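You operate a simulated robot arm through the tools that you are given. There is no shell and no other tool.

The job below is to be done with a simulated robot arm. You get a single attempt, and the scene is never put back.

## Task
Put things in order on the table beside the piping press. At the end: the blue cupcake stands where the clear jar (marked "SILVER") stood; the brown cake pop from the table beside the piping press stands where the blue cupcake stood; the clear jar from the table beside the piping press is on the white plate; the white cleaner bottle stands where the brown cake pop stood; whatever was shut is shut again. Leave all else as you found it, and nothing knocked over.

The check looks at the end state, three seconds after you hand in, the way a careful person would. Anything else that was tipped, shoved, dropped, spilled or broken makes it a failure.

## Robot
A 6-joint arm with a two-finger parallel gripper, fixed in place. Base frame: the origin is at the foot of the arm, x ahead of it, y to its left, z up; the work surface is at about z = 750. Readings come in mm, rad, newtons and seconds.
With the tool pointing down near the work surface it reaches from about 260 to 680 mm from the base axis. Its first joint turns from -1.152 to 1.152 rad. Payload 2.9 kg.
The tool frame sits at the grasp point between the pads (the TCP): z along the fingers, y along the line on which they close. The tips reach 30 mm beyond it. Largest opening 110 mm; finger width 20, thickness 10; the body of the gripper, 48 by 112 mm, starts 55 mm behind the TCP.
Orientation is told as [roll, pitch, yaw] about the base's x, y, z axes, in that order, counted from this pose: with the fingers straight down and closing along the base's y, the tool's x points along the base's -x, its y along +y and its z along -z.

## Interface
- The arm moves only by the tool nudge_tool. Its argument "series" is a list of rows, each an object (a shift or turn left out is 0, a gripper value left out holds the last) with "translation": the shift along the base's x, y, z in mm, a list of three; "rotation": the turn, a rotation vector about the base's x, y, z in rad, a list of three. In form: [{"translation": [x, y, z], "rotation": [wx, wy, wz]}, ...]. A call has 1 to 20 rows; each row shifts and turns the commanded pose from where the row before left it. "grip" is the finger opening in mm, from 0 to 110, set as the call begins (left out, the last holds). Each row takes 0.2 s and may step no farther than 50 mm and 0.15 rad from the row before; otherwise, or with a gripper value out of range, the whole call is refused. Where a pose cannot be reached the arm comes as near as it can. A force on the tool above 40 N (or 10 N above the force at the start of the call, whichever is more), or a blocked arm, ends the call early, and 0.2 s more pass. The fingers move at their own pace (about 108 mm/s each) and stop on an object; they squeeze with about 32 N. The grip force told is the motor's: it shows also when the fingers shut on nothing. Time passes only in rows, and 0.2 s behind the last, so rows that do not move let the fingers close. It gives the time, the measured TCP pose, the force on the tool (base axes), the opening and the grip force at its end, in the units of the frame above (readings bear some noise), with the torque about the TCP (base axes, N m) and any sound that the robot's microphone picked up.
- Cameras (640 x 400 px; columns grow to the right, rows downward): "scene" is fixed at [76.2, 430, 1393.4]; the picture's right is [-0.81, -0.58, 0.00], its down [-0.32, 0.44, -0.84] and it looks along [0.49, -0.68, -0.54] (base axes); focal length 345 px, centre (320, 200). "wrist" rides on the gripper at [72, 17, -103] in the tool frame; the picture's right is [-0.23, 0.97, 0.00], its down [-0.76, -0.18, -0.62] and it looks along [-0.61, -0.14, 0.78] (tool axes); focal length 222 px, centre (320, 200). There is no depth. A picture from a camera that has moved, and an enlarged one, comes with that camera's place and axes in the base frame and with its lens. The place of the scene camera against the robot may be out by one fixed shift of up to 12 mm in any direction.
- capture(camera): a new picture of that camera. It takes no simulated time.
- enlarge(camera, box): a new picture of the part [left, top, right, bottom] of that camera's present view, enlarged. It takes no simulated time.
- close_job(): hands the job in; it is judged then, once.

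Places have to be worked out from the pictures, the camera data and where the tool is seen. Open the gripper and draw the arm clear of the work before you hand the job in, unless the task says otherwise.

The tools are called after "Emit:" by a JSON object that holds its "fn" and its "kwargs". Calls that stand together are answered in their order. nudge_tool: Moves the arm, as the interface text tells. Its arguments: {"type":"object","properties":{"series":{"type":"array","items":{"type":"object","properties":{"translation":{"type":"array","items":{"type":"number"}},"rotation":{"type":"array","items":{"type":"number"}}}}},"grip":{"type":"number"}},"required":["series"]} The other tools are called the same way: capture (camera) takes a picture; enlarge (camera, box) takes an enlarged picture of a part of a camera's view; close_job () hands the job in.

At the start:

```text
clock: 0.0
ee_pos: [332.2, -367.2, 1067.3]
tcp_rot: [-0.002, 0.001, 0.002]
force: [1.0, -0.5, 0.3]
ft_torque: [-0.01, -0.02, 0.04]
grip_width: 109.8
gripper_force: 0.0
```

scene: 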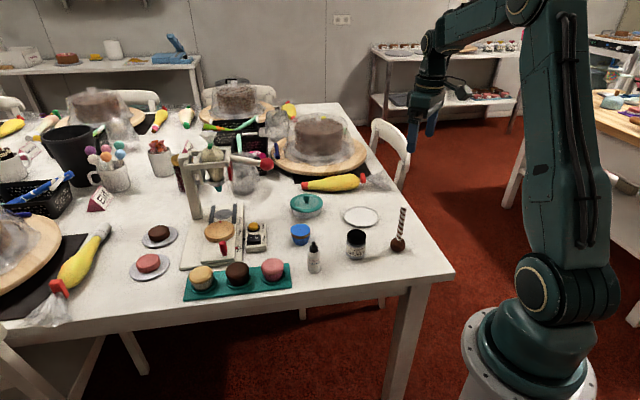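
wrist: 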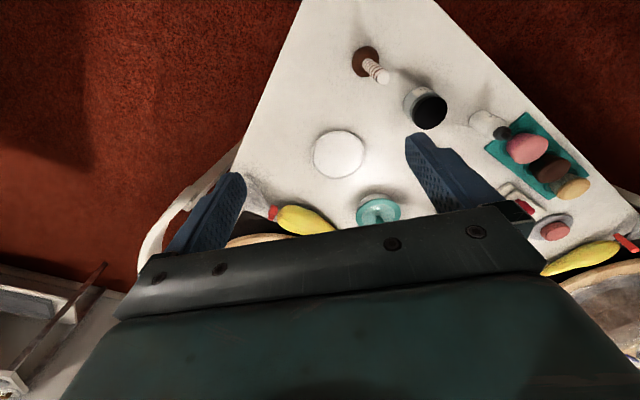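

I'll begin with close looks at the work area from the scene camera and the wrist camera.

Emit:
{"fn": "enlarge", "kwargs": {"camera": "scene", "box": [270, 180, 430, 280]}}

Emit:
{"fn": "enlarge", "kwargs": {"camera": "scene", "box": [120, 120, 440, 320]}}

Emit:
{"fn": "enlarge", "kwargs": {"camera": "wrist", "box": [260, 20, 620, 245]}}

```text
4.00 times, centred on (350, 230) of scene
camera zoom: at [76.2, 430.0, 1393.4], right [-0.81, -0.58, 0.0], down [-0.32, 0.44, -0.84], along [0.49, -0.68, -0.54], focal length 1380 px, centre (200, 80)
```

zoom: 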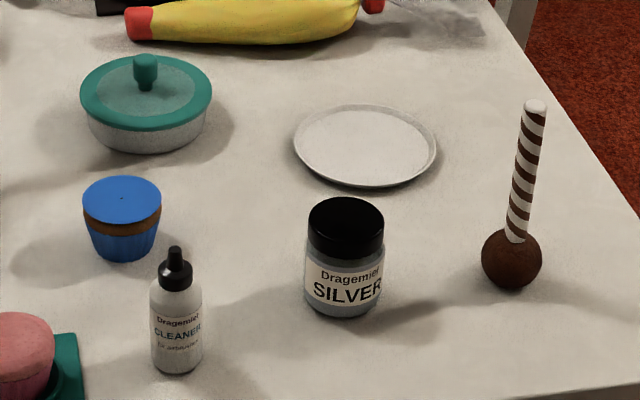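

```text
2.00 times, centred on (280, 220) of scene
camera zoom: at [76.2, 430.0, 1393.4], right [-0.81, -0.58, 0.0], down [-0.32, 0.44, -0.84], along [0.49, -0.68, -0.54], focal length 690 px, centre (400, 160)
```

zoom: 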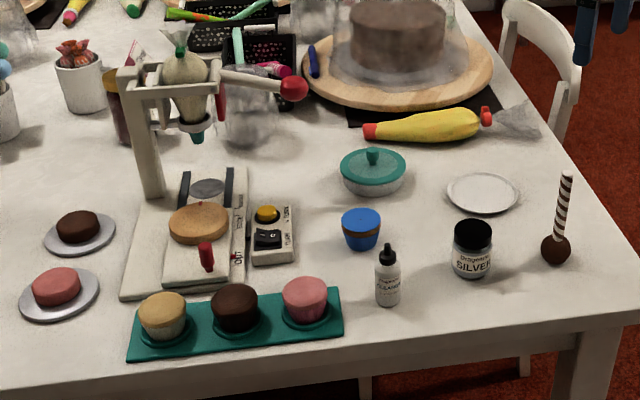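

```text
1.78 times, centred on (440, 132) of wrist
camera zoom: at [258.5, -351.3, 1170.5], right [0.23, 0.97, 0.0], down [0.76, -0.18, 0.62], along [0.61, -0.14, -0.78], focal length 395 px, centre (107, 320)
```

zoom: 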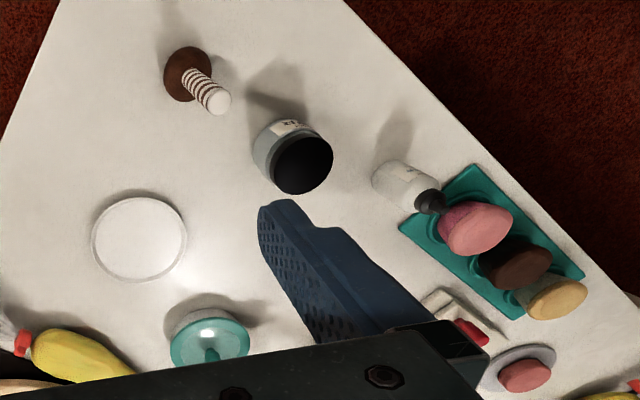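

The objects stand out clearly. I put the jar at about (410,-210), the pop at about (323,-294), the cupcake at about (570,-165), the bottle at about (467,-93) and the plate at about (478,-364). I'll move above the jar at a safe height and refine these with the wrist camera.

Emit:
{"fn": "nudge_tool", "kwargs": {"series": [{"translation": [15.6, 31.6, -20]}, {"translation": [15.6, 31.6, -20]}, {"translation": [15.6, 31.6, -20]}, {"translation": [15.6, 31.6, -20]}, {"translation": [15.6, 31.6, -20]}, {}], "grip": 90}}

Emit:
{"fn": "capture", "kwargs": {"camera": "wrist"}}

Emit:
{"fn": "capture", "kwargs": {"camera": "scene"}}

```text
clock: 1.4
ee_pos: [410.7, -208.5, 965.3]
tcp_rot: [0.001, 0.0, -0.001]
force: [-0.5, 0.0, 0.6]
ft_torque: [-0.01, 0.0, 0.02]
grip_width: 90.3
gripper_force: 0.0
```

```text
taken
camera wrist: at [336.9, -191.3, 1068.1], right [0.23, 0.97, 0.0], down [0.76, -0.18, 0.62], along [0.61, -0.14, -0.78], focal length 222 px, centre (320, 200)
```

wrist: 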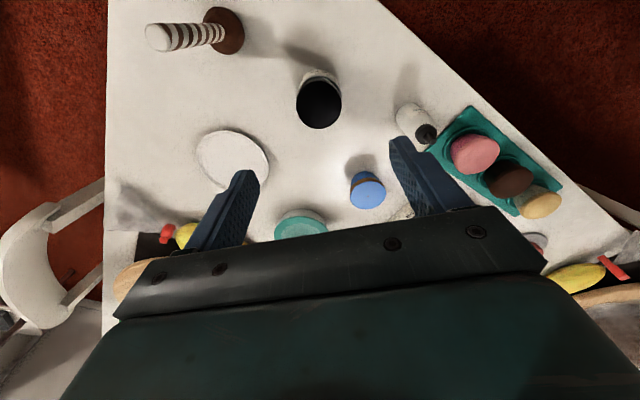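

```text
taken
```

scene: 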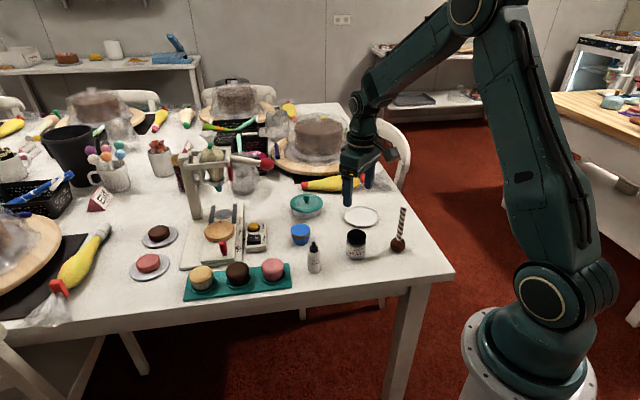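

The wrist view now shows the jar, pop, cupcake, plate, bottle and tray. I'll enlarge it to measure their positions.

Emit:
{"fn": "enlarge", "kwargs": {"camera": "wrist", "box": [260, 50, 420, 150]}}

Emit:
{"fn": "enlarge", "kwargs": {"camera": "wrist", "box": [130, 0, 290, 100]}}

Emit:
{"fn": "enlarge", "kwargs": {"camera": "wrist", "box": [180, 120, 340, 220]}}

Emit:
{"fn": "enlarge", "kwargs": {"camera": "wrist", "box": [320, 90, 560, 240]}}

```text
4.00 times, centred on (340, 100) of wrist
camera zoom: at [336.9, -191.3, 1068.1], right [0.23, 0.97, 0.0], down [0.76, -0.18, 0.62], along [0.61, -0.14, -0.78], focal length 888 px, centre (240, 600)
```

zoom: 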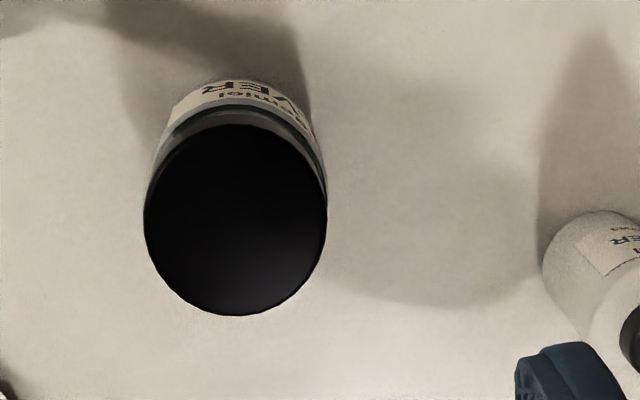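

```text
4.00 times, centred on (210, 50) of wrist
camera zoom: at [336.9, -191.3, 1068.1], right [0.23, 0.97, 0.0], down [0.76, -0.18, 0.62], along [0.61, -0.14, -0.78], focal length 888 px, centre (760, 800)
```

zoom: 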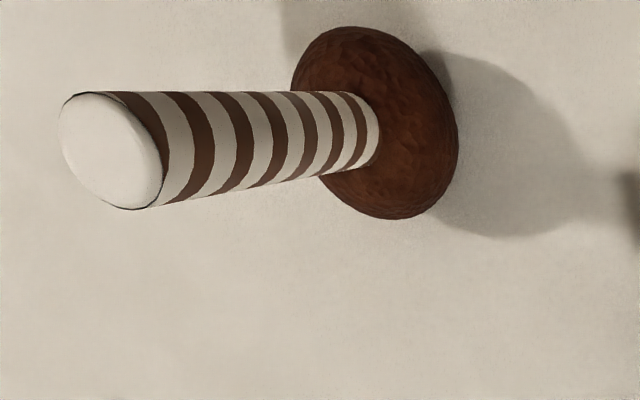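

```text
4.00 times, centred on (260, 170) of wrist
camera zoom: at [336.9, -191.3, 1068.1], right [0.23, 0.97, 0.0], down [0.76, -0.18, 0.62], along [0.61, -0.14, -0.78], focal length 888 px, centre (560, 320)
```

zoom: 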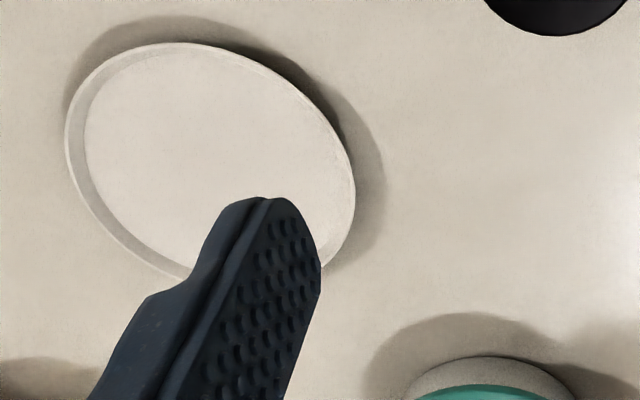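

```text
2.67 times, centred on (440, 165) of wrist
camera zoom: at [336.9, -191.3, 1068.1], right [0.23, 0.97, 0.0], down [0.76, -0.18, 0.62], along [0.61, -0.14, -0.78], focal length 592 px, centre (0, 293)
```

zoom: 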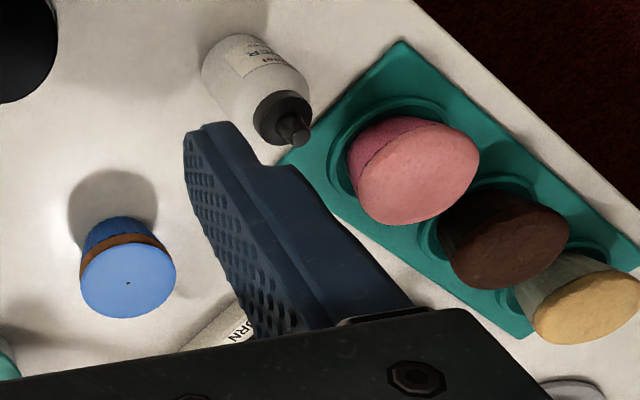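

By triangulation the jar centre is at about (405.5,-208) with its lid top at z≈816, the plate is at (474,-364), and the pop is at (321,-293). I'll lower part of the way over the jar and check that it is centred between the fingers.

Emit:
{"fn": "nudge_tool", "kwargs": {"series": [{"translation": [-5, 0.3, -30]}, {"translation": [0, 0, -40]}, {"translation": [0, 0, -30]}, {}]}}

Emit:
{"fn": "capture", "kwargs": {"camera": "wrist"}}

Emit:
{"fn": "enlarge", "kwargs": {"camera": "scene", "box": [270, 140, 430, 280]}}

```text
clock: 2.4
ee_pos: [401.9, -208.5, 868.0]
tcp_rot: [0.0, 0.001, 0.0]
force: [-1.1, -0.8, -0.7]
ft_torque: [0.01, -0.05, 0.0]
grip_width: 90.1
gripper_force: 0.0
```

```text
taken
camera wrist: at [328.5, -191.7, 970.7], right [0.23, 0.97, 0.0], down [0.76, -0.18, 0.62], along [0.61, -0.14, -0.78], focal length 222 px, centre (320, 200)
```

wrist: 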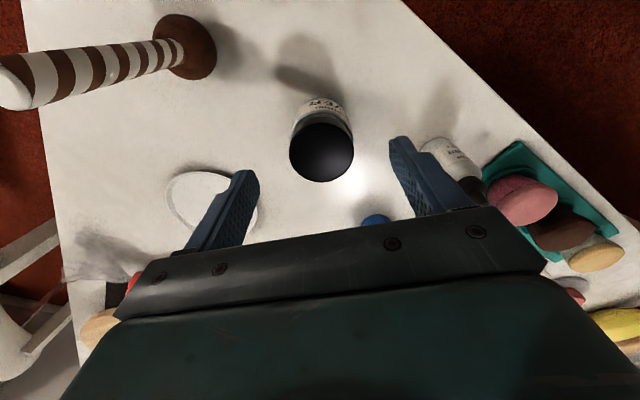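

```text
2.86 times, centred on (350, 210) of scene
camera zoom: at [76.2, 430.0, 1393.4], right [-0.81, -0.58, 0.0], down [-0.32, 0.44, -0.84], along [0.49, -0.68, -0.54], focal length 985 px, centre (234, 171)
```

zoom: 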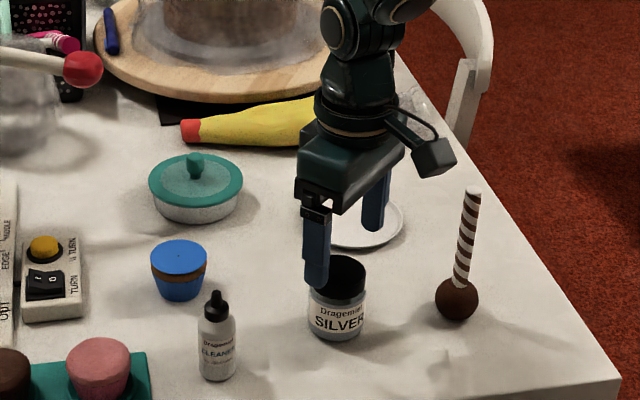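

The jar is centred between the fingers and its x is about 404.5. I'll go down to z≈792, which is below the lid on the glass body, and then close.

Emit:
{"fn": "nudge_tool", "kwargs": {"series": [{"translation": [0, 0, -26]}, {"translation": [0, 0, -25]}, {"translation": [0, 0, -25]}, {}]}}

Emit:
{"fn": "capture", "kwargs": {"camera": "wrist"}}

Emit:
{"fn": "enlarge", "kwargs": {"camera": "scene", "box": [290, 160, 430, 280]}}

```text
clock: 3.4
ee_pos: [402.0, -208.4, 791.6]
tcp_rot: [0.0, 0.0, 0.0]
force: [-0.5, -0.1, -0.6]
ft_torque: [0.01, -0.04, 0.01]
grip_width: 90.2
gripper_force: 0.1
```

```text
taken
camera wrist: at [329.2, -192.4, 894.7], right [0.23, 0.97, 0.0], down [0.76, -0.18, 0.62], along [0.61, -0.14, -0.78], focal length 222 px, centre (320, 200)
```

wrist: 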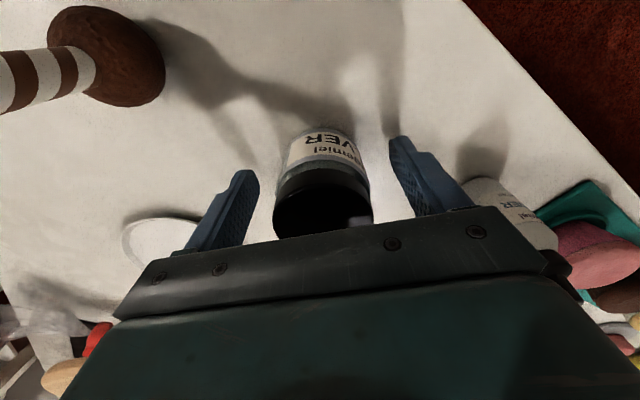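

```text
3.33 times, centred on (360, 220) of scene
camera zoom: at [76.2, 430.0, 1393.4], right [-0.81, -0.58, 0.0], down [-0.32, 0.44, -0.84], along [0.49, -0.68, -0.54], focal length 1150 px, centre (187, 133)
```

zoom: 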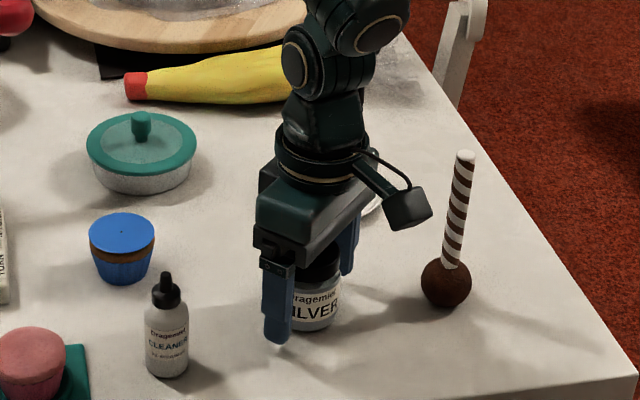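

The fingers straddle the jar with room on both sides, so I'm closing now.

Emit:
{"fn": "nudge_tool", "kwargs": {"series": [{"translation": [2, 0, 0]}, {}, {}, {}], "grip": 40}}

Emit:
{"fn": "capture", "kwargs": {"camera": "wrist"}}

```text
clock: 4.4
ee_pos: [405.5, -208.9, 791.3]
tcp_rot: [0.0, 0.0, 0.0]
force: [0.2, 0.5, 0.2]
ft_torque: [0.0, 0.03, -0.01]
grip_width: 52.7
gripper_force: 32.2
```

```text
taken
camera wrist: at [331.9, -192.7, 895.2], right [0.23, 0.97, 0.0], down [0.76, -0.18, 0.62], along [0.61, -0.14, -0.78], focal length 222 px, centre (320, 200)
```

wrist: 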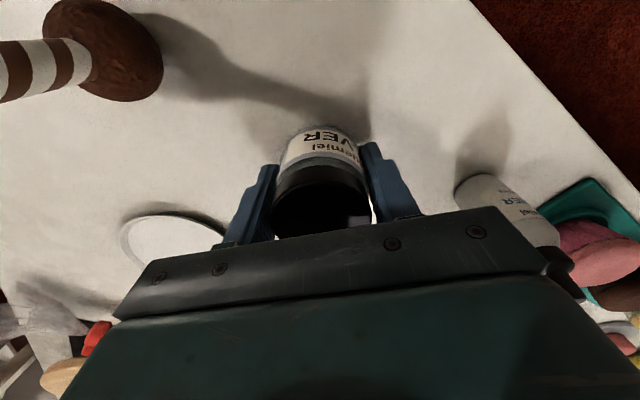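

The jar is held at 52.7 mm on its body, with its centre at about (405,-208.5). I'll lift straight up and carry it over the plate.

Emit:
{"fn": "nudge_tool", "kwargs": {"series": [{"translation": [0, 0, 15]}, {"translation": [0, 0, 35]}, {"translation": [0, 0, 40]}, {"translation": [14, -31, 0]}, {"translation": [14, -31, 0]}, {"translation": [14, -31, 0]}, {"translation": [14, -31, 0]}, {"translation": [13, -31, 0]}, {}, {}]}}

Emit:
{"fn": "capture", "kwargs": {"camera": "wrist"}}

Emit:
{"fn": "enlarge", "kwargs": {"camera": "scene", "box": [270, 140, 430, 280]}}

```text
clock: 6.6
ee_pos: [476.1, -363.6, 881.8]
tcp_rot: [-0.001, -0.001, -0.001]
force: [1.3, -0.5, -0.8]
ft_torque: [-0.01, 0.0, 0.01]
grip_width: 52.8
gripper_force: 31.9
```

```text
taken
camera wrist: at [402.5, -346.1, 985.8], right [0.23, 0.97, 0.0], down [0.76, -0.18, 0.62], along [0.61, -0.14, -0.78], focal length 222 px, centre (320, 200)
```

wrist: 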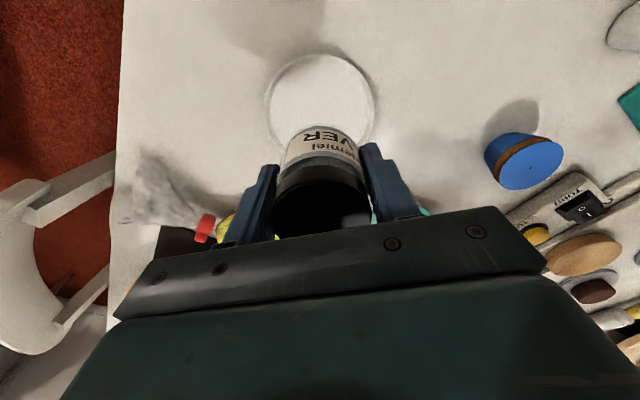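

```text
2.86 times, centred on (350, 210) of scene
camera zoom: at [76.3, 430.0, 1393.4], right [-0.81, -0.58, 0.0], down [-0.32, 0.44, -0.84], along [0.49, -0.68, -0.54], focal length 985 px, centre (234, 171)
```

zoom: 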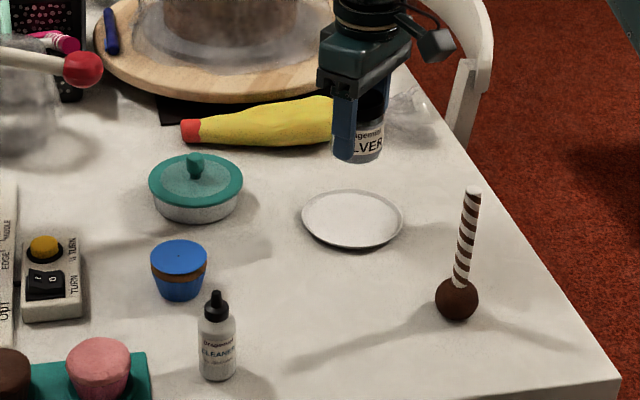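

The plate centre matches the tool position at about (475.5,-363.5). I'll lower the jar to just above the plate.

Emit:
{"fn": "nudge_tool", "kwargs": {"series": [{"translation": [0, 0, -30]}, {"translation": [0, 0, -30]}, {"translation": [0, 0, -20]}, {}]}}

Emit:
{"fn": "enlarge", "kwargs": {"camera": "scene", "box": [310, 170, 410, 240]}}

Emit:
{"fn": "capture", "kwargs": {"camera": "wrist"}}

```text
clock: 7.6
ee_pos: [478.0, -365.2, 802.0]
tcp_rot: [0.0, -0.001, 0.002]
force: [0.4, -0.2, -0.5]
ft_torque: [0.04, 0.02, 0.0]
grip_width: 52.7
gripper_force: 32.1
```

```text
5.71 times, centred on (360, 205) of scene
camera zoom: at [76.3, 430.0, 1393.4], right [-0.81, -0.58, 0.0], down [-0.32, 0.44, -0.84], along [0.49, -0.68, -0.54], focal length 1971 px, centre (91, 171)
```

zoom: 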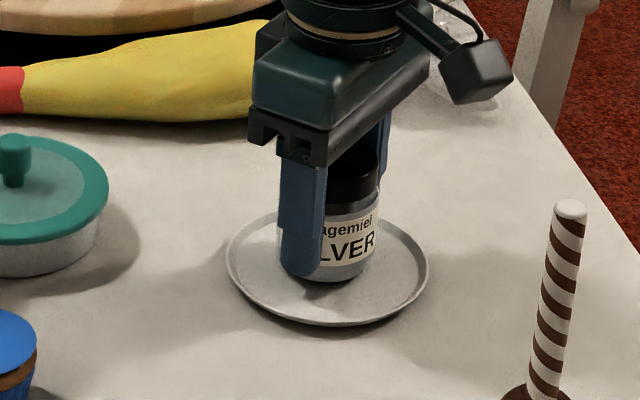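

```text
taken
camera wrist: at [404.0, -348.6, 904.2], right [0.23, 0.97, 0.0], down [0.76, -0.18, 0.62], along [0.61, -0.14, -0.78], focal length 222 px, centre (320, 200)
```

wrist: 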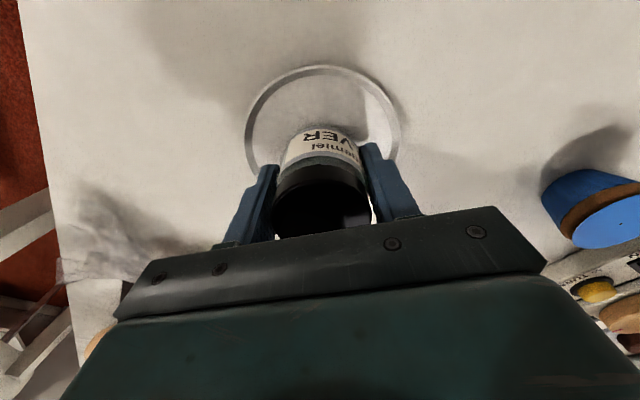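

The jar hangs a few mm above the plate and is nearly centred. I'll lower it in small steps and watch the force.

Emit:
{"fn": "nudge_tool", "kwargs": {"series": [{"translation": [-1, 1, -1.5]}, {"translation": [0, 0, -1.5]}, {}, {}]}}

Emit:
{"fn": "enlarge", "kwargs": {"camera": "scene", "box": [330, 190, 390, 230]}}

```text
clock: 8.6
ee_pos: [474.7, -363.0, 798.4]
tcp_rot: [0.001, 0.001, 0.001]
force: [0.4, -0.1, 0.3]
ft_torque: [0.0, 0.0, 0.01]
grip_width: 52.8
gripper_force: 31.7
```

```text
10.00 times, centred on (360, 210) of scene
camera zoom: at [76.2, 430.0, 1393.4], right [-0.81, -0.58, 0.0], down [-0.32, 0.44, -0.84], along [0.49, -0.68, -0.54], focal length 3449 px, centre (-80, 100)
```

zoom: 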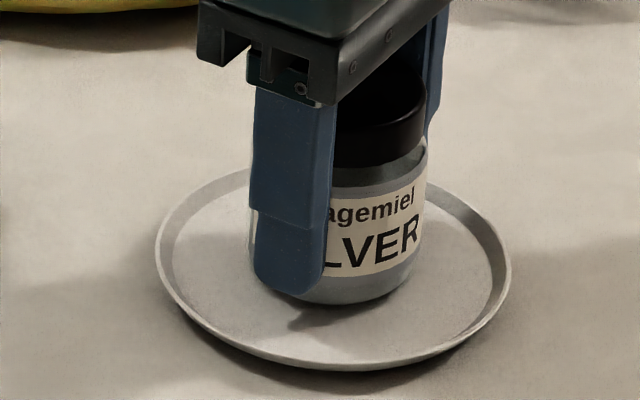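

There's still no contact force, so I'll keep lowering 1 mm at a time.

Emit:
{"fn": "nudge_tool", "kwargs": {"series": [{"translation": [0, 0, -1]}, {}, {"translation": [0, 0, -1]}, {}]}}

Emit:
{"fn": "enlarge", "kwargs": {"camera": "scene", "box": [330, 190, 390, 230]}}

```text
clock: 9.6
ee_pos: [475.8, -364.5, 797.8]
tcp_rot: [0.002, -0.002, 0.002]
force: [-0.9, 4.8, 16.4]
ft_torque: [0.29, 0.05, -0.06]
grip_width: 53.2
gripper_force: 32.4
```

```text
10.00 times, centred on (360, 210) of scene
camera zoom: at [76.0, 430.3, 1393.3], right [-0.81, -0.58, 0.0], down [-0.32, 0.44, -0.84], along [0.49, -0.68, -0.54], focal length 3449 px, centre (-80, 100)
```

zoom: 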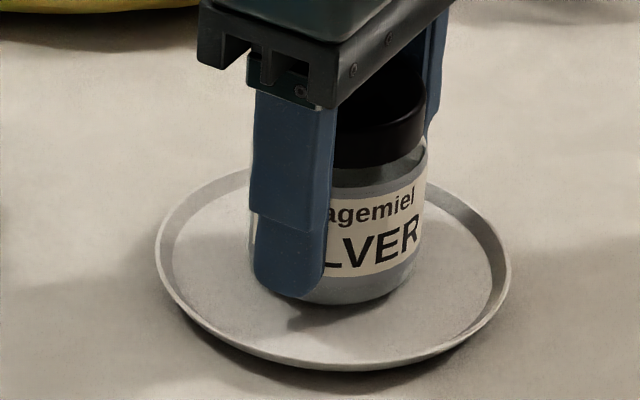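

Contact at 16 N. I'll ease up half a millimetre and open slightly to release.

Emit:
{"fn": "nudge_tool", "kwargs": {"series": [{"translation": [0, 0, 0.6]}, {}]}}

Emit:
{"fn": "nudge_tool", "kwargs": {"series": [{}, {}, {"translation": [0, 0, 4]}, {}], "grip": 72}}

Emit:
{"fn": "capture", "kwargs": {"camera": "wrist"}}

Emit:
{"fn": "enlarge", "kwargs": {"camera": "scene", "box": [310, 170, 410, 240]}}

```text
clock: 10.2
ee_pos: [475.3, -364.5, 796.8]
tcp_rot: [0.001, -0.001, 0.002]
force: [4.1, 1.6, 10.7]
ft_torque: [0.2, -0.16, -0.01]
grip_width: 52.9
gripper_force: 31.8
```

```text
clock: 11.2
ee_pos: [473.9, -364.7, 800.3]
tcp_rot: [0.0, -0.002, 0.0]
force: [-0.7, 0.6, 0.1]
ft_torque: [0.01, 0.0, 0.03]
grip_width: 72.2
gripper_force: 0.0
```

```text
taken
camera wrist: at [400.5, -348.0, 904.7], right [0.23, 0.97, 0.0], down [0.76, -0.18, 0.62], along [0.61, -0.14, -0.78], focal length 222 px, centre (320, 200)
```

wrist: 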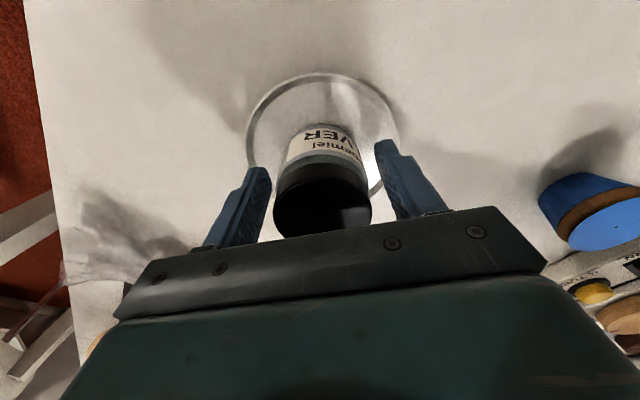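

```text
5.71 times, centred on (360, 205) of scene
camera zoom: at [76.2, 430.0, 1393.4], right [-0.81, -0.58, 0.0], down [-0.32, 0.44, -0.84], along [0.49, -0.68, -0.54], focal length 1971 px, centre (91, 171)
```

zoom: 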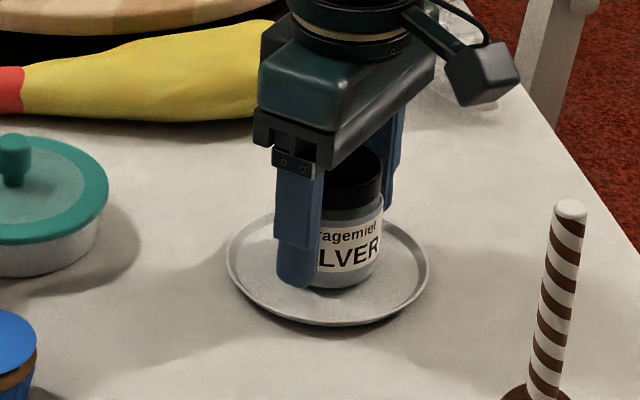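

The jar stands centred on the plate with its lid on. I'll retreat straight up and move over the cupcake.

Emit:
{"fn": "nudge_tool", "kwargs": {"series": [{"translation": [0, 0, 30]}, {"translation": [0, 0, 45]}, {"translation": [0, 0, 45]}, {"translation": [17, 39.6, 0]}, {"translation": [17, 39.6, 0]}, {"translation": [17, 39.6, 0]}, {"translation": [17, 39.6, 0]}, {"translation": [17, 39.6, 0]}, {}, {}]}}

Emit:
{"fn": "capture", "kwargs": {"camera": "wrist"}}

Emit:
{"fn": "enlarge", "kwargs": {"camera": "scene", "box": [230, 140, 430, 280]}}

```text
clock: 13.4
ee_pos: [559.8, -166.2, 918.8]
tcp_rot: [-0.001, 0.001, -0.001]
force: [0.2, -0.7, -0.3]
ft_torque: [-0.04, -0.03, 0.02]
grip_width: 72.0
gripper_force: 0.0
```

```text
taken
camera wrist: at [485.8, -149.5, 1022.2], right [0.23, 0.97, 0.0], down [0.76, -0.18, 0.62], along [0.61, -0.14, -0.78], focal length 222 px, centre (320, 200)
```

wrist: 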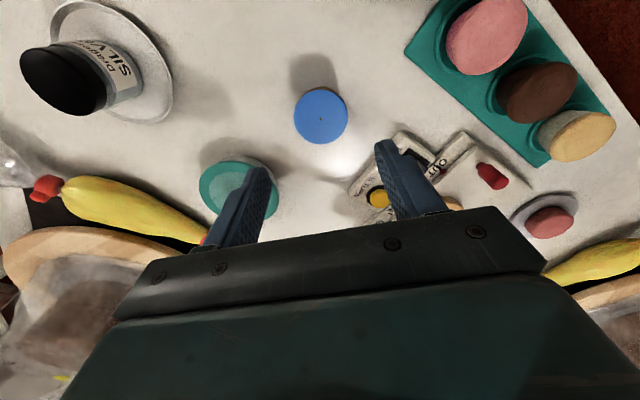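

```text
2.86 times, centred on (330, 210) of scene
camera zoom: at [76.2, 430.0, 1393.4], right [-0.81, -0.58, 0.0], down [-0.32, 0.44, -0.84], along [0.49, -0.68, -0.54], focal length 985 px, centre (291, 171)
```

zoom: 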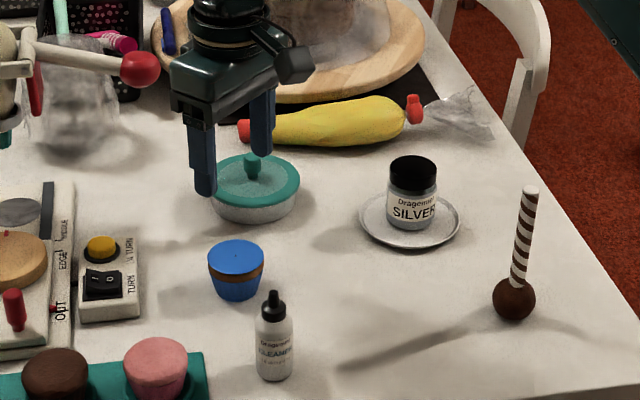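

The cupcake centre is at about (559,-165.5) with its top near z 792, and the control box is clear of the fingers. I'll open a little wider and go down to z≈785.

Emit:
{"fn": "nudge_tool", "kwargs": {"series": [{"translation": [0, 0.5, -40]}, {"translation": [0, 0, -40]}, {"translation": [0, 0, -15]}, {}], "grip": 86}}

Emit:
{"fn": "capture", "kwargs": {"camera": "wrist"}}

Emit:
{"fn": "enlarge", "kwargs": {"camera": "scene", "box": [250, 170, 350, 270]}}

```text
clock: 14.4
ee_pos: [559.0, -165.2, 823.9]
tcp_rot: [0.002, 0.0, 0.0]
force: [0.2, -0.5, 1.0]
ft_torque: [0.02, 0.02, -0.01]
grip_width: 85.8
gripper_force: 0.1
```

```text
taken
camera wrist: at [486.1, -148.7, 927.5], right [0.23, 0.97, 0.0], down [0.76, -0.18, 0.62], along [0.61, -0.14, -0.78], focal length 222 px, centre (320, 200)
```

wrist: 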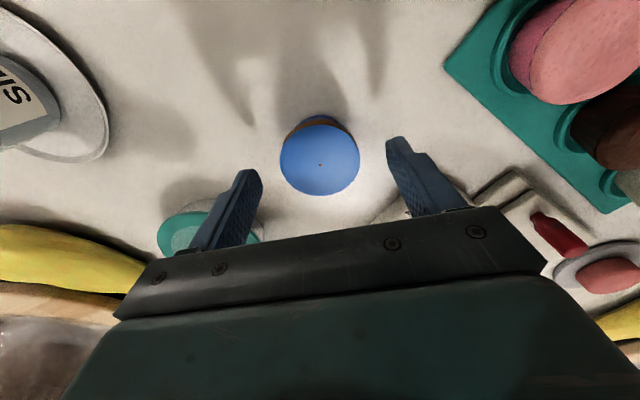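

```text
4.00 times, centred on (300, 220) of scene
camera zoom: at [76.2, 430.0, 1393.4], right [-0.81, -0.58, 0.0], down [-0.32, 0.44, -0.84], along [0.49, -0.68, -0.54], focal length 1380 px, centre (400, 120)
```

zoom: 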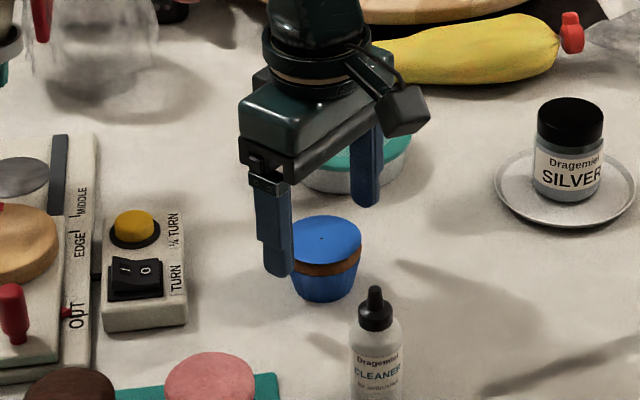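

Using the near and far rim edges, the cupcake centre works out to x≈560, so it is aligned. I'll go down to z≈785 and close gently.

Emit:
{"fn": "nudge_tool", "kwargs": {"series": [{"translation": [0, 0, -20]}, {"translation": [0, 0, -18]}, {}]}}

Emit:
{"fn": "nudge_tool", "kwargs": {"series": [{}, {}, {}], "grip": 44}}

Emit:
{"fn": "capture", "kwargs": {"camera": "wrist"}}

Emit:
{"fn": "enlarge", "kwargs": {"camera": "scene", "box": [250, 190, 350, 260]}}

```text
clock: 15.2
ee_pos: [560.8, -165.8, 785.5]
tcp_rot: [-0.001, 0.0, 0.001]
force: [-1.5, -0.7, 0.0]
ft_torque: [0.02, 0.01, -0.02]
grip_width: 86.0
gripper_force: 0.0
```

```text
clock: 16.0
ee_pos: [558.9, -166.8, 785.8]
tcp_rot: [-0.001, 0.001, 0.0]
force: [0.1, 0.7, -1.4]
ft_torque: [-0.02, -0.03, 0.01]
grip_width: 54.2
gripper_force: 31.8
```

```text
taken
camera wrist: at [485.3, -149.2, 889.9], right [0.23, 0.97, 0.0], down [0.76, -0.18, 0.62], along [0.61, -0.14, -0.78], focal length 222 px, centre (320, 200)
```

wrist: 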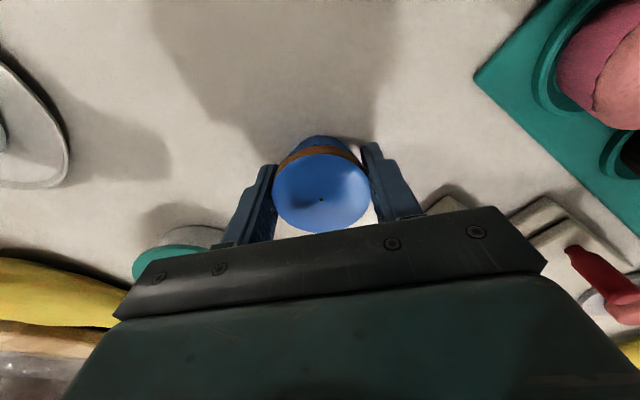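

```text
5.71 times, centred on (300, 225) of scene
camera zoom: at [76.2, 430.0, 1393.4], right [-0.81, -0.58, 0.0], down [-0.32, 0.44, -0.84], along [0.49, -0.68, -0.54], focal length 1971 px, centre (434, 57)
```

zoom: 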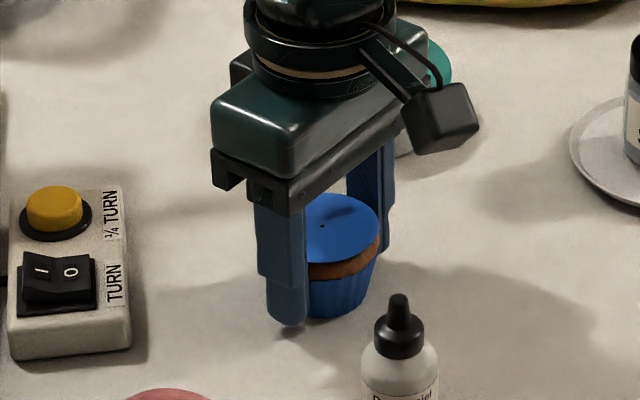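

The cupcake is held at 54.2 mm, centred at about (560.3,-166). I'll lift it and carry it to the jar's old place at (406,-208.5).

Emit:
{"fn": "nudge_tool", "kwargs": {"series": [{"translation": [0, 0, 15]}, {"translation": [0, 0, 30]}, {"translation": [0, 0, 30]}, {"translation": [-38.5, -10.5, 0]}, {"translation": [-38.5, -10.5, 0]}, {"translation": [-38.5, -10.5, 0]}, {"translation": [-38.6, -10.7, 0]}, {}, {}]}}

Emit:
{"fn": "capture", "kwargs": {"camera": "wrist"}}

Emit:
{"fn": "enlarge", "kwargs": {"camera": "scene", "box": [270, 180, 430, 280]}}

```text
clock: 18.0
ee_pos: [408.7, -206.3, 864.3]
tcp_rot: [0.001, 0.001, 0.0]
force: [-0.7, 0.1, -0.7]
ft_torque: [-0.02, -0.01, 0.01]
grip_width: 54.5
gripper_force: 31.9
```

```text
taken
camera wrist: at [334.9, -189.3, 967.4], right [0.23, 0.97, 0.0], down [0.76, -0.18, 0.62], along [0.61, -0.14, -0.78], focal length 222 px, centre (320, 200)
```

wrist: 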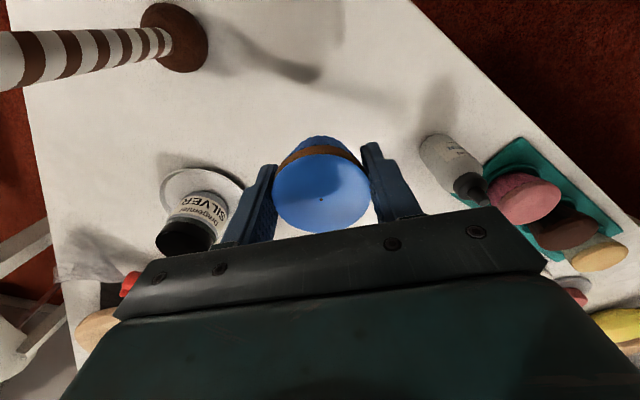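

```text
4.00 times, centred on (350, 230) of scene
camera zoom: at [76.2, 430.0, 1393.4], right [-0.81, -0.58, 0.0], down [-0.32, 0.44, -0.84], along [0.49, -0.68, -0.54], focal length 1380 px, centre (200, 80)
```

zoom: 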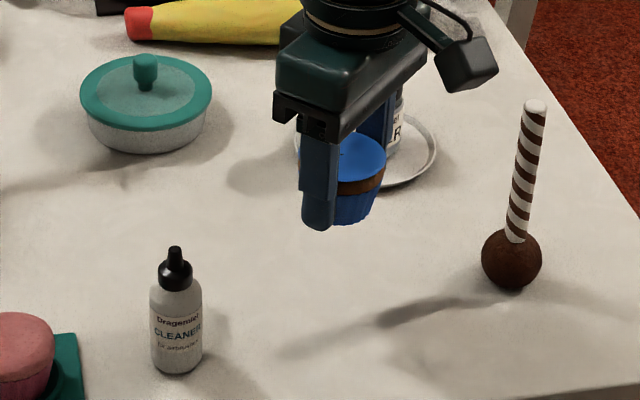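

The tool reads (408.7,-206.3), about 3 mm off target. I'll correct that while lowering to just above the table.

Emit:
{"fn": "nudge_tool", "kwargs": {"series": [{"translation": [-2, -1, -35]}, {"translation": [0, 0, -30]}, {"translation": [0, 0, -5]}, {}, {}]}}

Emit:
{"fn": "enlarge", "kwargs": {"camera": "scene", "box": [300, 200, 400, 270]}}

```text
clock: 19.2
ee_pos: [402.5, -207.2, 791.6]
tcp_rot: [0.001, 0.001, 0.0]
force: [1.2, 0.1, -0.9]
ft_torque: [0.0, -0.01, -0.01]
grip_width: 54.2
gripper_force: 32.4
```

```text
5.71 times, centred on (350, 235) of scene
camera zoom: at [76.2, 430.0, 1393.4], right [-0.81, -0.58, 0.0], down [-0.32, 0.44, -0.84], along [0.49, -0.68, -0.54], focal length 1971 px, centre (149, 0)
```

zoom: 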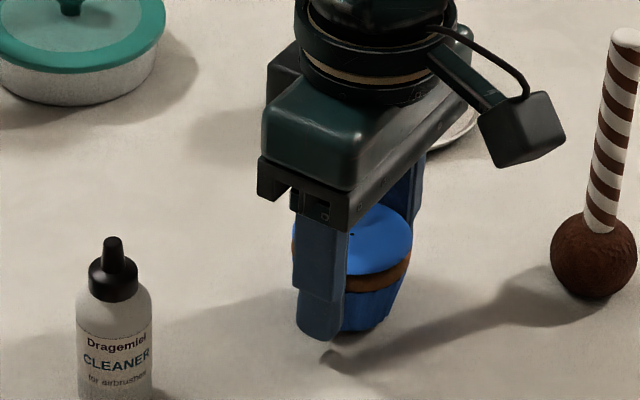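

I'm about 6 mm above the table, so I'll correct x by +2.5 and y by -0.8 and lower in small steps.

Emit:
{"fn": "nudge_tool", "kwargs": {"series": [{"translation": [2.5, -0.8, -1.5]}, {"translation": [0, 0, -1.5]}, {"translation": [0, 0, -1]}, {}, {}]}}

Emit:
{"fn": "capture", "kwargs": {"camera": "wrist"}}

Emit:
{"fn": "enlarge", "kwargs": {"camera": "scene", "box": [300, 200, 400, 270]}}

```text
clock: 20.4
ee_pos: [406.1, -210.1, 787.7]
tcp_rot: [0.001, -0.001, 0.001]
force: [-0.6, 1.1, 0.0]
ft_torque: [0.01, -0.01, -0.01]
grip_width: 54.5
gripper_force: 32.0
```

```text
taken
camera wrist: at [333.2, -192.4, 891.9], right [0.23, 0.97, 0.0], down [0.76, -0.18, 0.62], along [0.61, -0.14, -0.78], focal length 222 px, centre (320, 200)
```

wrist: 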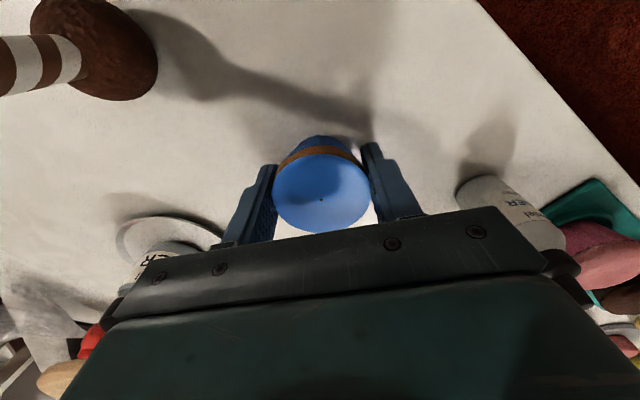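

```text
5.71 times, centred on (350, 235) of scene
camera zoom: at [76.2, 430.0, 1393.4], right [-0.81, -0.58, 0.0], down [-0.32, 0.44, -0.84], along [0.49, -0.68, -0.54], focal length 1971 px, centre (149, 0)
```

zoom: 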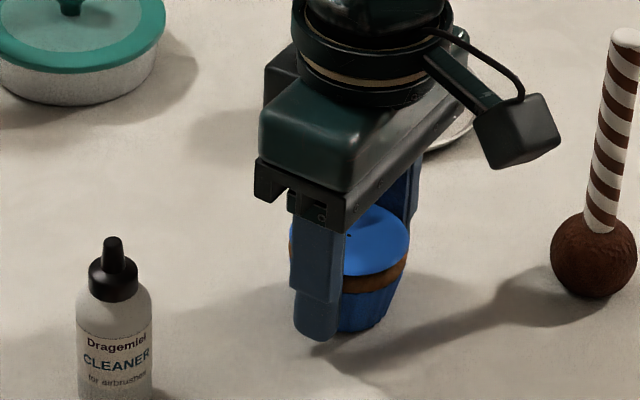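

Still about 2 mm up with no contact force. I'll lower further in 1 mm steps until it touches.

Emit:
{"fn": "nudge_tool", "kwargs": {"series": [{"translation": [-0.5, 1, -1]}, {}, {"translation": [0, 0, -1]}, {}]}}

```text
clock: 21.4
ee_pos: [406.2, -208.2, 787.2]
tcp_rot: [0.0, 0.001, 0.0]
force: [-0.2, -0.2, -1.3]
ft_torque: [0.02, 0.03, 0.01]
grip_width: 54.0
gripper_force: 31.8
```

Emit:
{"fn": "nudge_tool", "kwargs": {"series": [{"translation": [0, 0, -1]}, {}, {}]}}

```text
clock: 22.2
ee_pos: [404.9, -208.0, 785.8]
tcp_rot: [0.0, -0.003, 0.001]
force: [-5.2, 1.4, 20.4]
ft_torque: [0.08, 0.16, 0.05]
grip_width: 54.4
gripper_force: 31.6
```

The cupcake has touched down at 20 N. I'll ease up slightly, release, and rise straight up.

Emit:
{"fn": "nudge_tool", "kwargs": {"series": [{"translation": [0, 0, 0.7]}, {}]}}

Emit:
{"fn": "nudge_tool", "kwargs": {"series": [{}, {}, {"translation": [0, 0, 10]}, {"translation": [0, 0, 30]}, {"translation": [0, 0, 40]}, {"translation": [0, 0, 40]}, {}, {}], "grip": 82}}

Emit:
{"fn": "capture", "kwargs": {"camera": "wrist"}}

Emit:
{"fn": "enlarge", "kwargs": {"camera": "scene", "box": [270, 180, 430, 280]}}

```text
clock: 22.8
ee_pos: [405.1, -207.3, 785.9]
tcp_rot: [0.0, -0.001, 0.0]
force: [-1.7, -1.2, 14.6]
ft_torque: [-0.07, 0.02, 0.01]
grip_width: 54.0
gripper_force: 32.0
```

```text
clock: 24.6
ee_pos: [402.0, -207.4, 904.4]
tcp_rot: [0.0, 0.0, -0.001]
force: [1.2, 0.8, -0.2]
ft_torque: [0.0, 0.03, 0.01]
grip_width: 81.9
gripper_force: 0.1
```

```text
taken
camera wrist: at [330.0, -191.6, 1007.4], right [0.23, 0.97, 0.0], down [0.76, -0.18, 0.62], along [0.61, -0.14, -0.78], focal length 222 px, centre (320, 200)
```

wrist: 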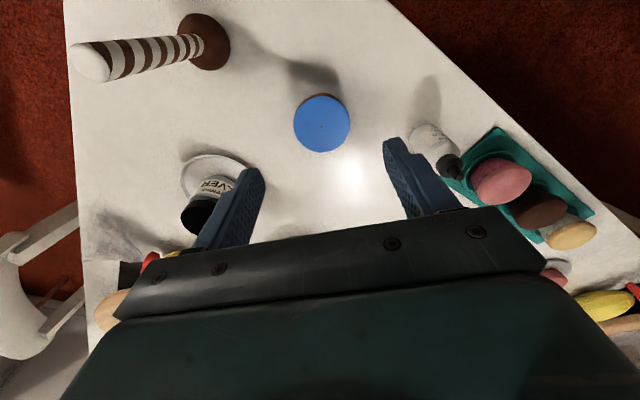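

```text
4.00 times, centred on (350, 230) of scene
camera zoom: at [76.2, 430.0, 1393.4], right [-0.81, -0.58, 0.0], down [-0.32, 0.44, -0.84], along [0.49, -0.68, -0.54], focal length 1380 px, centre (200, 80)
```

zoom: 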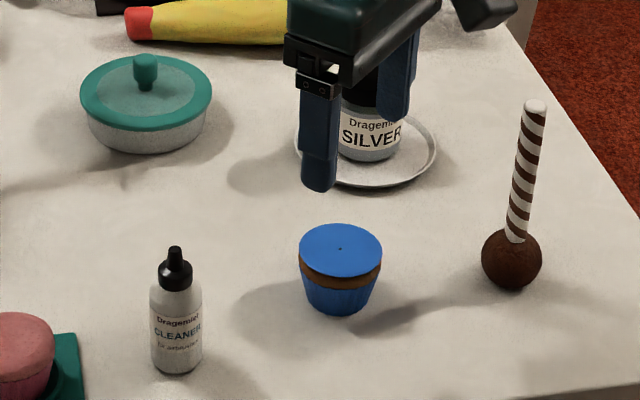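

The cupcake now stands exactly where the jar stood. Next is the cake pop: I'll rise and move above it at (321,-293), keeping clear of the stick top at z≈895.

Emit:
{"fn": "nudge_tool", "kwargs": {"series": [{"translation": [0, 0, 45]}, {"translation": [-27, -28.5, 10]}, {"translation": [-27, -28.5, 0]}, {"translation": [-27, -28.5, 0]}, {}, {}], "grip": 60}}

Emit:
{"fn": "capture", "kwargs": {"camera": "wrist"}}

Emit:
{"fn": "enlarge", "kwargs": {"camera": "scene", "box": [320, 120, 480, 270]}}

```text
clock: 26.0
ee_pos: [324.2, -296.0, 962.4]
tcp_rot: [0.0, 0.0, -0.001]
force: [-0.5, -0.9, 0.4]
ft_torque: [-0.01, 0.0, 0.0]
grip_width: 60.4
gripper_force: 0.0
```

```text
taken
camera wrist: at [250.6, -279.1, 1065.9], right [0.23, 0.97, 0.0], down [0.76, -0.18, 0.62], along [0.61, -0.14, -0.78], focal length 222 px, centre (320, 200)
```

wrist: 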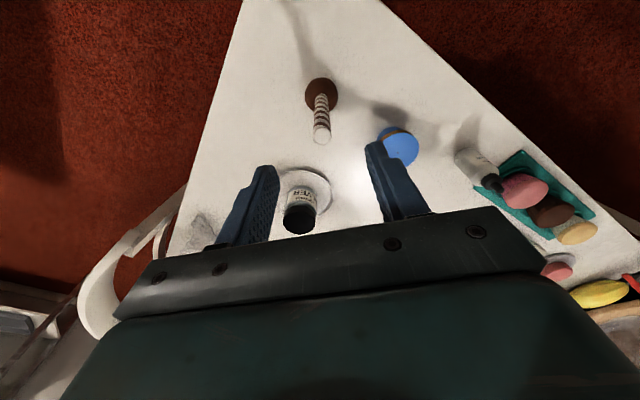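

```text
2.67 times, centred on (400, 195) of scene
camera zoom: at [76.2, 430.0, 1393.4], right [-0.81, -0.58, 0.0], down [-0.32, 0.44, -0.84], along [0.49, -0.68, -0.54], focal length 920 px, centre (107, 213)
```

zoom: 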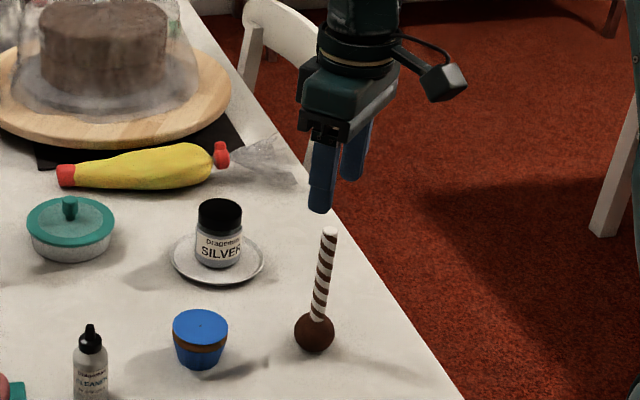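

The stick stands at about (320,-294), so I'll shift by (-4,+2) and lower to around z 905 for a check.

Emit:
{"fn": "nudge_tool", "kwargs": {"series": [{"translation": [-3.5, 1.5, 0]}, {"translation": [0, 0, -30]}, {"translation": [0, 0, -20]}, {}], "grip": 50}}

Emit:
{"fn": "capture", "kwargs": {"camera": "wrist"}}

Emit:
{"fn": "enlarge", "kwargs": {"camera": "scene", "box": [350, 150, 450, 260]}}

```text
clock: 27.0
ee_pos: [322.2, -292.9, 911.4]
tcp_rot: [-0.002, 0.001, 0.0]
force: [-0.2, -0.1, -0.5]
ft_torque: [-0.01, 0.01, -0.01]
grip_width: 50.1
gripper_force: 0.1
```

```text
taken
camera wrist: at [249.4, -277.2, 1015.2], right [0.23, 0.97, 0.0], down [0.76, -0.18, 0.62], along [0.61, -0.14, -0.78], focal length 222 px, centre (320, 200)
```

wrist: 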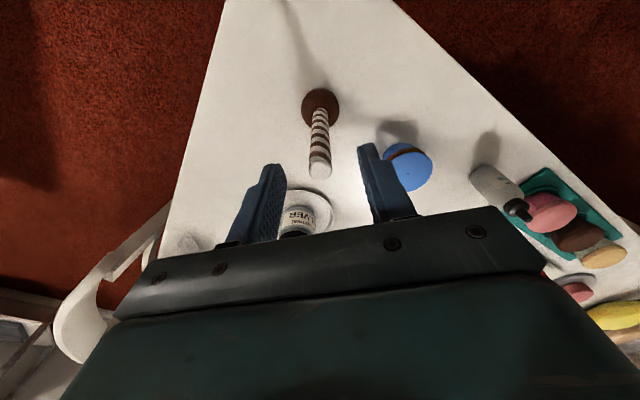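

```text
3.64 times, centred on (400, 205) of scene
camera zoom: at [76.2, 430.0, 1393.4], right [-0.81, -0.58, 0.0], down [-0.32, 0.44, -0.84], along [0.49, -0.68, -0.54], focal length 1254 px, centre (29, 182)
```

zoom: 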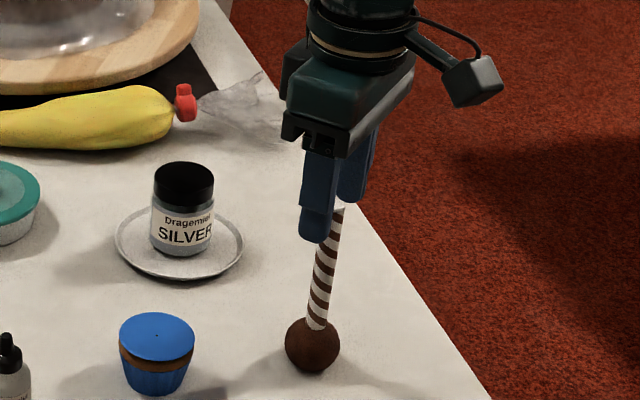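

The stick sits centred between the fingers. I'll lower to z≈855, where the palm stays above the stick top, and close on the stick.

Emit:
{"fn": "nudge_tool", "kwargs": {"series": [{"translation": [-1, -0.5, -25]}, {"translation": [0, 0, -20]}, {"translation": [0, 0, -11]}, {}]}}

Emit:
{"fn": "capture", "kwargs": {"camera": "wrist"}}

Emit:
{"fn": "enlarge", "kwargs": {"camera": "scene", "box": [350, 170, 450, 260]}}

```text
clock: 28.0
ee_pos: [322.0, -294.9, 854.3]
tcp_rot: [0.0, 0.0, -0.002]
force: [0.4, 0.9, 0.4]
ft_torque: [0.01, 0.03, -0.03]
grip_width: 49.9
gripper_force: 0.1
```

```text
taken
camera wrist: at [247.8, -276.6, 957.1], right [0.23, 0.97, 0.0], down [0.76, -0.18, 0.62], along [0.61, -0.14, -0.78], focal length 222 px, centre (320, 200)
```

wrist: 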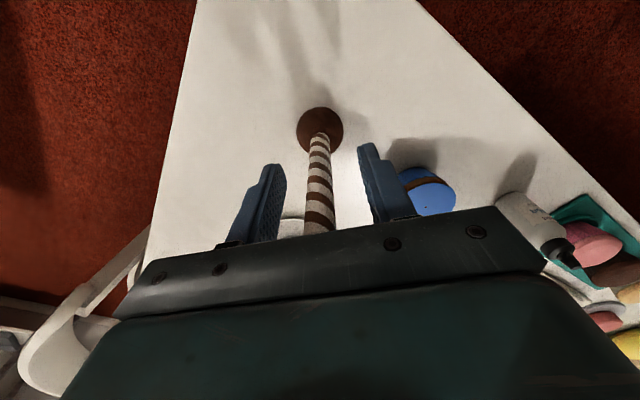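

```text
4.44 times, centred on (400, 215) of scene
camera zoom: at [76.2, 430.0, 1393.4], right [-0.81, -0.58, 0.0], down [-0.32, 0.44, -0.84], along [0.49, -0.68, -0.54], focal length 1533 px, centre (-36, 133)
```

zoom: 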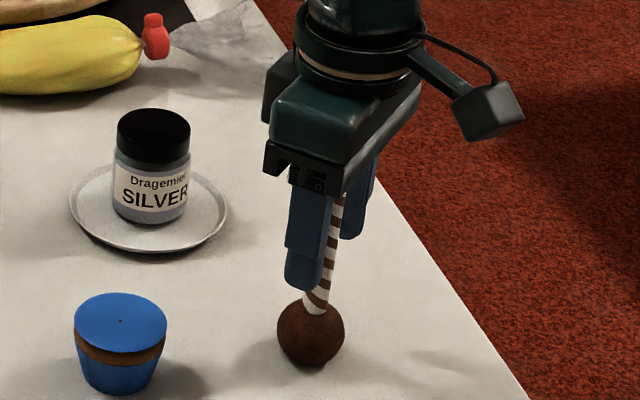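

Fingers are on both sides of the stick, so I'm closing now.

Emit:
{"fn": "nudge_tool", "kwargs": {"series": [{}, {}, {}, {}], "grip": 4}}

Emit:
{"fn": "capture", "kwargs": {"camera": "wrist"}}

Emit:
{"fn": "enlarge", "kwargs": {"camera": "scene", "box": [350, 170, 450, 260]}}

```text
clock: 29.0
ee_pos: [321.4, -293.7, 854.0]
tcp_rot: [0.001, 0.0, -0.001]
force: [0.3, -0.3, 0.1]
ft_torque: [-0.03, 0.02, 0.01]
grip_width: 13.8
gripper_force: 32.2
```

```text
taken
camera wrist: at [247.9, -276.6, 957.3], right [0.23, 0.97, 0.0], down [0.76, -0.18, 0.62], along [0.61, -0.14, -0.78], focal length 222 px, centre (320, 200)
```

wrist: 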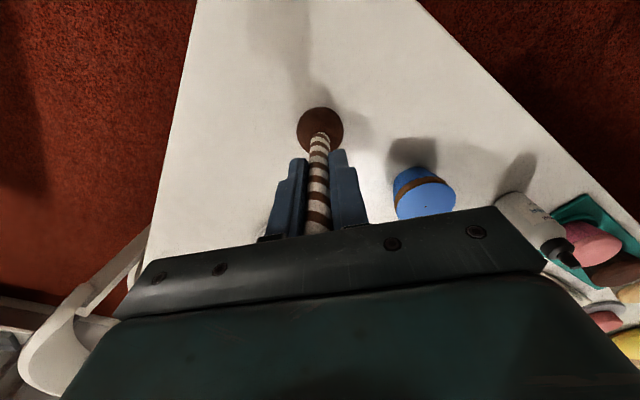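

```text
4.44 times, centred on (400, 215) of scene
camera zoom: at [76.2, 430.0, 1393.4], right [-0.81, -0.58, 0.0], down [-0.32, 0.44, -0.84], along [0.49, -0.68, -0.54], focal length 1533 px, centre (-36, 133)
```

zoom: 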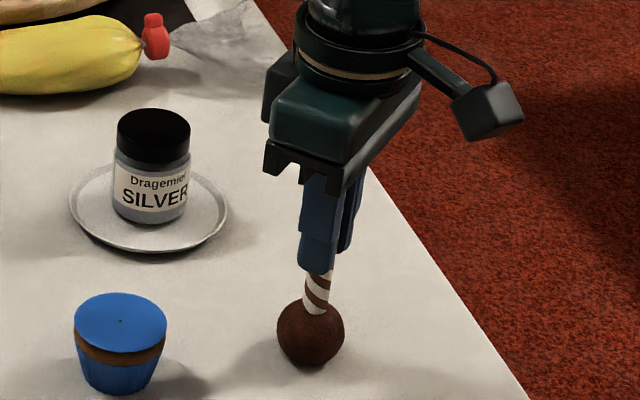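

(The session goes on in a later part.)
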